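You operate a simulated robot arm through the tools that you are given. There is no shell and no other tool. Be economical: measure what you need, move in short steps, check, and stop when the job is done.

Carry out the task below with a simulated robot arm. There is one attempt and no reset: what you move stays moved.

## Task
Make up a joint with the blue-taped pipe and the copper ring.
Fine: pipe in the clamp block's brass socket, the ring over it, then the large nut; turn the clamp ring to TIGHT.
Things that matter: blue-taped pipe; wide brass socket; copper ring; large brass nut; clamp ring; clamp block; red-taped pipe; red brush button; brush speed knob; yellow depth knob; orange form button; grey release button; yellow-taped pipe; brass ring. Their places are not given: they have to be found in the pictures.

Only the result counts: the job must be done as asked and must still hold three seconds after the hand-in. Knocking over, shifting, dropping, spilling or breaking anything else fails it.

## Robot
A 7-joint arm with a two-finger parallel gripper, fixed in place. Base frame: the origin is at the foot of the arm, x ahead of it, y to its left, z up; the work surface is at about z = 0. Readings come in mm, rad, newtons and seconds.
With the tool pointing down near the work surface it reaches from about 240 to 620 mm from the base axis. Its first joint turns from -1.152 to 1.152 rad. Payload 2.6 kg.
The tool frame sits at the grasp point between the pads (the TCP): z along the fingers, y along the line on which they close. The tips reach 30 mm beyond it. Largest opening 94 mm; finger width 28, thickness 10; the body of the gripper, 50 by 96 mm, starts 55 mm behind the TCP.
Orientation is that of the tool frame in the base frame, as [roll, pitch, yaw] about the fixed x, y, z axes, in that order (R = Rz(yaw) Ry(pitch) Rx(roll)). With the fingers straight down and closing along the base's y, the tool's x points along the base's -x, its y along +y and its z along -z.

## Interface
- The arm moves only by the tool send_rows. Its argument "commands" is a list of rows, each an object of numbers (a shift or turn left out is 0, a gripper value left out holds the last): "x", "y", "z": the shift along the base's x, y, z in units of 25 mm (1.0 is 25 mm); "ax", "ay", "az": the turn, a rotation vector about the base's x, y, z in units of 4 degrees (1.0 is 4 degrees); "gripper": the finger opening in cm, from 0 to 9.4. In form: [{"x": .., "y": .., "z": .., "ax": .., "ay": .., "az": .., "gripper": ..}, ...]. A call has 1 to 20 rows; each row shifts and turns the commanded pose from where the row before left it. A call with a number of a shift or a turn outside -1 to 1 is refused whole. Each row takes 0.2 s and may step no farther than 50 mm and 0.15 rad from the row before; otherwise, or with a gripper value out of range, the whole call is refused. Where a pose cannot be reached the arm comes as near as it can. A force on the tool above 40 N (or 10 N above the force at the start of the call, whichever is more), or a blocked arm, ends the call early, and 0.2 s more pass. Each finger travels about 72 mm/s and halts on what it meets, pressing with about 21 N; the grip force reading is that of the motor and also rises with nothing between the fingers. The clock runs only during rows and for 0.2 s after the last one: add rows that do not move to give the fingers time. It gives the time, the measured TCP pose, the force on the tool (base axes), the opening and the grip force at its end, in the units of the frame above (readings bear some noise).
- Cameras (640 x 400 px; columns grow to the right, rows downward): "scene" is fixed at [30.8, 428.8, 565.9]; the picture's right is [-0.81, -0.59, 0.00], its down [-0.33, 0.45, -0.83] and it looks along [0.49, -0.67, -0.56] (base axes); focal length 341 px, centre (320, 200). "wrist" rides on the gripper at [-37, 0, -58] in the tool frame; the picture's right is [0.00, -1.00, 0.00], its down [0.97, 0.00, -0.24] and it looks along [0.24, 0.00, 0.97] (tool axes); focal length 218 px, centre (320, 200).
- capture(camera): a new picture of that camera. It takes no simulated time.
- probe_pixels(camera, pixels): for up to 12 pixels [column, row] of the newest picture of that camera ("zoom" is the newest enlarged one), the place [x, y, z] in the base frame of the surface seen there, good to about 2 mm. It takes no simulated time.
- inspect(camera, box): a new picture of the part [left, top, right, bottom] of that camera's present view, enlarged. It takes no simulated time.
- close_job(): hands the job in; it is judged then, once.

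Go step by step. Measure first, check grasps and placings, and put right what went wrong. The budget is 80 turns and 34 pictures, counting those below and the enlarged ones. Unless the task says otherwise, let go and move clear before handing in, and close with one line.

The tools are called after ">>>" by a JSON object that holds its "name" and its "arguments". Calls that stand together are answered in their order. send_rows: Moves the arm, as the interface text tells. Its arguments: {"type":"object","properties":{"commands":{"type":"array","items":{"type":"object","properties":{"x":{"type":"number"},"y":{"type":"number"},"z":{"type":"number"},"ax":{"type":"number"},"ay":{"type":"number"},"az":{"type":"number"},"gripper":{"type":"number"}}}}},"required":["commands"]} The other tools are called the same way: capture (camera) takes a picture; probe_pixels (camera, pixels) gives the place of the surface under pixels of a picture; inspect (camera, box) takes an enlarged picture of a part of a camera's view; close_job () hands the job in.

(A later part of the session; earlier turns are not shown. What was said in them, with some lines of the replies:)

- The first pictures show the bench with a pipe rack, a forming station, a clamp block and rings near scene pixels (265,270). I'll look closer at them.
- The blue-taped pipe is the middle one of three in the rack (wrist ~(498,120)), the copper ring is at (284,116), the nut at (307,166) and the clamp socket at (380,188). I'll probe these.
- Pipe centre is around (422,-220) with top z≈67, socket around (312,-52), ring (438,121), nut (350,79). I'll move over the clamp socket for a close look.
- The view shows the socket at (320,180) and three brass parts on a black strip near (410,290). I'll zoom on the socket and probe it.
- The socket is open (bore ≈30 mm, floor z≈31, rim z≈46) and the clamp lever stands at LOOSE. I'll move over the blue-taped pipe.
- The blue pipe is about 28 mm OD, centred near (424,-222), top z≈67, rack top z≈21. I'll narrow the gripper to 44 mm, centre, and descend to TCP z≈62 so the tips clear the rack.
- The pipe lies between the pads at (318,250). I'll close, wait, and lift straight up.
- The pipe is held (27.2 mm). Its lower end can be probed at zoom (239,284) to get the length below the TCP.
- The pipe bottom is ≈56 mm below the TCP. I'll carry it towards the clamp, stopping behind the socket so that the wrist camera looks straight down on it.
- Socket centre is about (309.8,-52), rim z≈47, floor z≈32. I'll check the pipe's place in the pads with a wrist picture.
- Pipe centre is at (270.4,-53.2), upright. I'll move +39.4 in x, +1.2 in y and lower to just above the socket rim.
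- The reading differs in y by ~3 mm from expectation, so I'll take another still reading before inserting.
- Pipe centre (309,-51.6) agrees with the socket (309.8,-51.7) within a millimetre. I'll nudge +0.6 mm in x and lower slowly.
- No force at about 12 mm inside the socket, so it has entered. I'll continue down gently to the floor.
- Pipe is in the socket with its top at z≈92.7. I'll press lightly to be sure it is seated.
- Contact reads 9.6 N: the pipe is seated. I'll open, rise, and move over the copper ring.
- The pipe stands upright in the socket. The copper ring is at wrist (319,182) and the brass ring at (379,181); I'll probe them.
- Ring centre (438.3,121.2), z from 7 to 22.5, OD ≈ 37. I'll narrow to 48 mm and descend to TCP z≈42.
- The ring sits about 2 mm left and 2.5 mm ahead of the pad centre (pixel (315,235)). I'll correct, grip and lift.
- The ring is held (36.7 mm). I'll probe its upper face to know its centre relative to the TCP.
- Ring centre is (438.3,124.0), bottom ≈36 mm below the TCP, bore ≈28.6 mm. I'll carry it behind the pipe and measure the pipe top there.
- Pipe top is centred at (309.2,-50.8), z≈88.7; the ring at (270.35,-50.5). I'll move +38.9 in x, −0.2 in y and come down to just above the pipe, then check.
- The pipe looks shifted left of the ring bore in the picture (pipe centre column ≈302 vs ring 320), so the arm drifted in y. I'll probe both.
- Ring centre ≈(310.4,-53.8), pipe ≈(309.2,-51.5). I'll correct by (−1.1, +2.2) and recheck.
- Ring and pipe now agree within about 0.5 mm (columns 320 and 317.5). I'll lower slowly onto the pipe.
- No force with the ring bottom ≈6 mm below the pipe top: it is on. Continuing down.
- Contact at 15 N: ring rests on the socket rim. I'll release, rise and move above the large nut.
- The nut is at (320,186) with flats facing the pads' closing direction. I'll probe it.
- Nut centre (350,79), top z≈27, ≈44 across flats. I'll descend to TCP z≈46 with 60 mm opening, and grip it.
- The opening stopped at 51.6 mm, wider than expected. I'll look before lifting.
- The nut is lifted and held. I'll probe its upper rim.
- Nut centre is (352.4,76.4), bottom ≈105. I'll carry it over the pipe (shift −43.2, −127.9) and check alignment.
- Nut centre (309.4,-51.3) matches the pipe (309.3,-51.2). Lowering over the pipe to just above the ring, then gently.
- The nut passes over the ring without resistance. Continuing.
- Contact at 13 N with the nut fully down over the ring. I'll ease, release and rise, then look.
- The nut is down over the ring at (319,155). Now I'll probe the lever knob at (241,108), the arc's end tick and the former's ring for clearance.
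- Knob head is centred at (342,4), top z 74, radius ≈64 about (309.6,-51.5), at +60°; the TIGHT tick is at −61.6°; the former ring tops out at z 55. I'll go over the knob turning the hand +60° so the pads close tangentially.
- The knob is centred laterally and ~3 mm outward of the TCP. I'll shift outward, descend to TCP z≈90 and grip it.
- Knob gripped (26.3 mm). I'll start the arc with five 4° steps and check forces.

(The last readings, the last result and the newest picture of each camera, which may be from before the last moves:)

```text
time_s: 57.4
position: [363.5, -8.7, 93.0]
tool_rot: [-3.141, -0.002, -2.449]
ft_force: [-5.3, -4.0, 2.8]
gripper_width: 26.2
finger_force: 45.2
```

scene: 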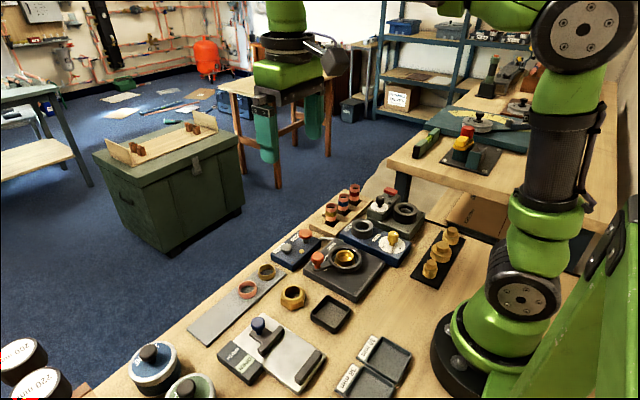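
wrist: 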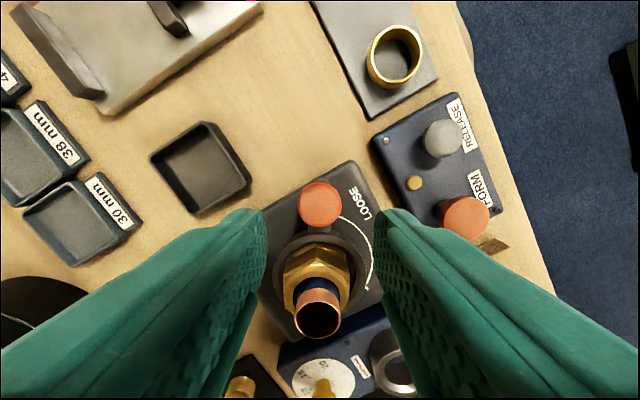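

Forces are small (about 6 N inward, so my radius is slightly large). Continuing the arc.

>>> {"name": "send_rows", "arguments": {"commands": [{"x": 0.105, "y": -0.146, "az": -1}, {"x": 0.096, "y": -0.153, "az": -1}, {"x": 0.086, "y": -0.159, "az": -1}, {"x": 0.075, "y": -0.164, "az": -1}, {"x": 0.064, "y": -0.169, "az": -1}, {"x": 0.053, "y": -0.174, "az": -1}, {"x": 0.042, "y": -0.178, "az": -1}, {"x": 0.0305, "y": -0.181, "az": -1}, {"x": 0.0185, "y": -0.183, "az": -1}, {"x": 0.0065, "y": -0.184, "az": -1}, {}]}}

```text
time_s: 59.8
position: [377.5, -49.6, 90.9]
tool_rot: [3.14, -0.002, 3.14]
ft_force: [-6.2, -0.7, 4.1]
gripper_width: 25.9
finger_force: 44.7
```

>>> {"name": "send_rows", "arguments": {"commands": [{"x": -0.03, "y": -0.182, "az": -1}, {"x": -0.03, "y": -0.181, "az": -1}, {"x": -0.04, "y": -0.179, "az": -1}, {"x": -0.044, "y": -0.176, "az": -1}, {"x": -0.056, "y": -0.172, "az": -1}, {"x": -0.068, "y": -0.168, "az": -1}, {"x": -0.08, "y": -0.163, "az": -1}, {"x": -0.091, "y": -0.157, "az": -1}, {"x": -0.101, "y": -0.15, "az": -1}, {"x": -0.112, "y": -0.143, "az": -1}, {}]}}

```text
time_s: 62.2
position: [360.0, -93.1, 92.7]
tool_rot: [-3.142, 0.003, 2.442]
ft_force: [4.1, -15.3, 13.7]
gripper_width: 26.0
finger_force: 44.7
```

At −40° the forces suggest the hand is slightly inside the true radius. I'll continue with a small outward shift.

>>> {"name": "send_rows", "arguments": {"commands": [{"x": -0.1, "y": -0.155, "z": 0.02, "az": -1}, {"x": -0.123, "y": -0.139, "az": -1}, {"x": -0.137, "y": -0.124, "az": -1}, {"x": -0.15, "y": -0.109, "az": -1}, {"x": -0.157, "y": -0.098, "az": -1}, {}]}}

>>> {"name": "inspect", "arguments": {"camera": "scene", "box": [270, 170, 430, 290]}}

```text
time_s: 63.6
position: [344.6, -107.2, 92.3]
tool_rot: [3.139, -0.002, 2.091]
ft_force: [-4.4, 4.2, 37.5]
gripper_width: 26.3
finger_force: 45.2
```

```text
3.33 times, centred on (350, 230) of scene
```

zoom: 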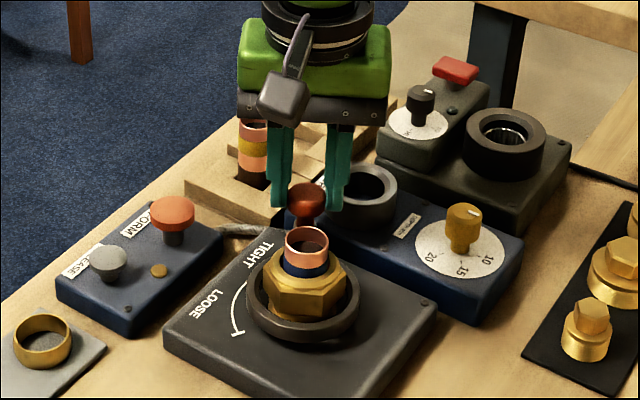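

The lever is nearly at TIGHT (≈−58°), but there is a 37 N upward load. I'll relieve with a small rise and then finish the last few degrees.

>>> {"name": "send_rows", "arguments": {"commands": [{"z": 0.08}, {"z": 0.04}, {}]}}

```text
time_s: 64.4
position: [342.7, -106.8, 94.1]
tool_rot: [3.141, -0.002, 2.097]
ft_force: [13.1, 1.5, -17.1]
gripper_width: 25.9
finger_force: 44.9
```

>>> {"name": "send_rows", "arguments": {"commands": [{"z": -0.04}, {"x": -0.08, "y": -0.045, "az": -0.5}, {"x": -0.08, "y": -0.045, "az": -0.5}, {}]}}

```text
time_s: 65.4
position: [341.4, -106.8, 94.8]
tool_rot: [3.134, 0.002, 2.028]
ft_force: [31.5, 19.7, -6.7]
gripper_width: 25.6
finger_force: 44.6
```

The lever meets a stop at ≈−60° with 37 N resisting: it is at TIGHT. I'll open, rise and look.

>>> {"name": "send_rows", "arguments": {"commands": [{"x": 0.04, "y": 0.022}, {"gripper": 4.4}, {"gripper": 4.4}, {"z": 0.5}, {"z": 1}, {"z": 1}, {"z": 1}, {"x": -0.5, "y": 0.3}, {"x": -0.5, "y": 0.3}, {"x": -0.5, "y": 0.3}, {}]}}

>>> {"name": "capture", "arguments": {"camera": "wrist"}}

```text
time_s: 67.8
position: [302.1, -86.1, 181.4]
tool_rot: [3.14, 0.001, 2.025]
ft_force: [0.3, -0.3, 0.2]
gripper_width: 43.8
finger_force: 0.0
```

```text
1 pictures are left
```

wrist: 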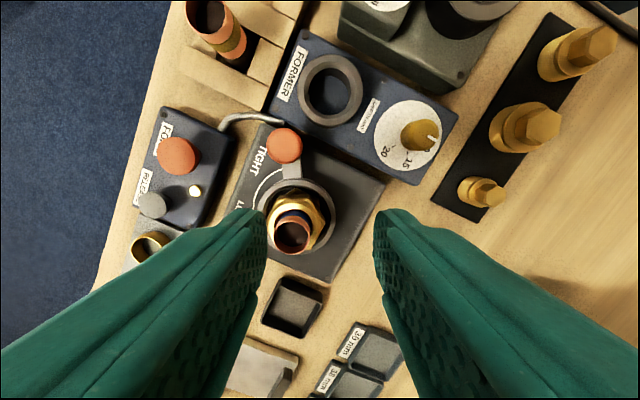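

>>> {"name": "probe_pixels", "arguments": {"camera": "wrist", "pixels": [[284, 145], [268, 145], [300, 145], [284, 129], [284, 162], [291, 217], [291, 253], [274, 237], [308, 237], [290, 172]]}}

```text
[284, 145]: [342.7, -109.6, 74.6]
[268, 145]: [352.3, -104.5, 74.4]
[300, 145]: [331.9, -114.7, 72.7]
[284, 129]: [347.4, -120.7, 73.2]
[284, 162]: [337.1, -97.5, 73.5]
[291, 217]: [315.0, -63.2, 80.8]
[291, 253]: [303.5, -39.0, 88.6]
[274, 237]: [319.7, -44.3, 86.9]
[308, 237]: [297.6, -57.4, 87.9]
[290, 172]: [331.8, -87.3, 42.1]
```

The knob now stands at (342,-109), which is −60.5° and at the TIGHT end. The pipe is upright with its top at z≈88, the ring and nut are over it, and the hand is clear, so I'm handing in.

>>> {"name": "close_job", "arguments": {}}

```text
The job is handed in.
```

I made up the joint and handed it in: the blue-taped pipe is in the clamp block's brass socket, the copper ring and large nut are over it, and the clamp ring is against its stop at TIGHT. I left the brush and former alone because the job didn't ask for them, so the pipe's dark lower end was not cleaned.
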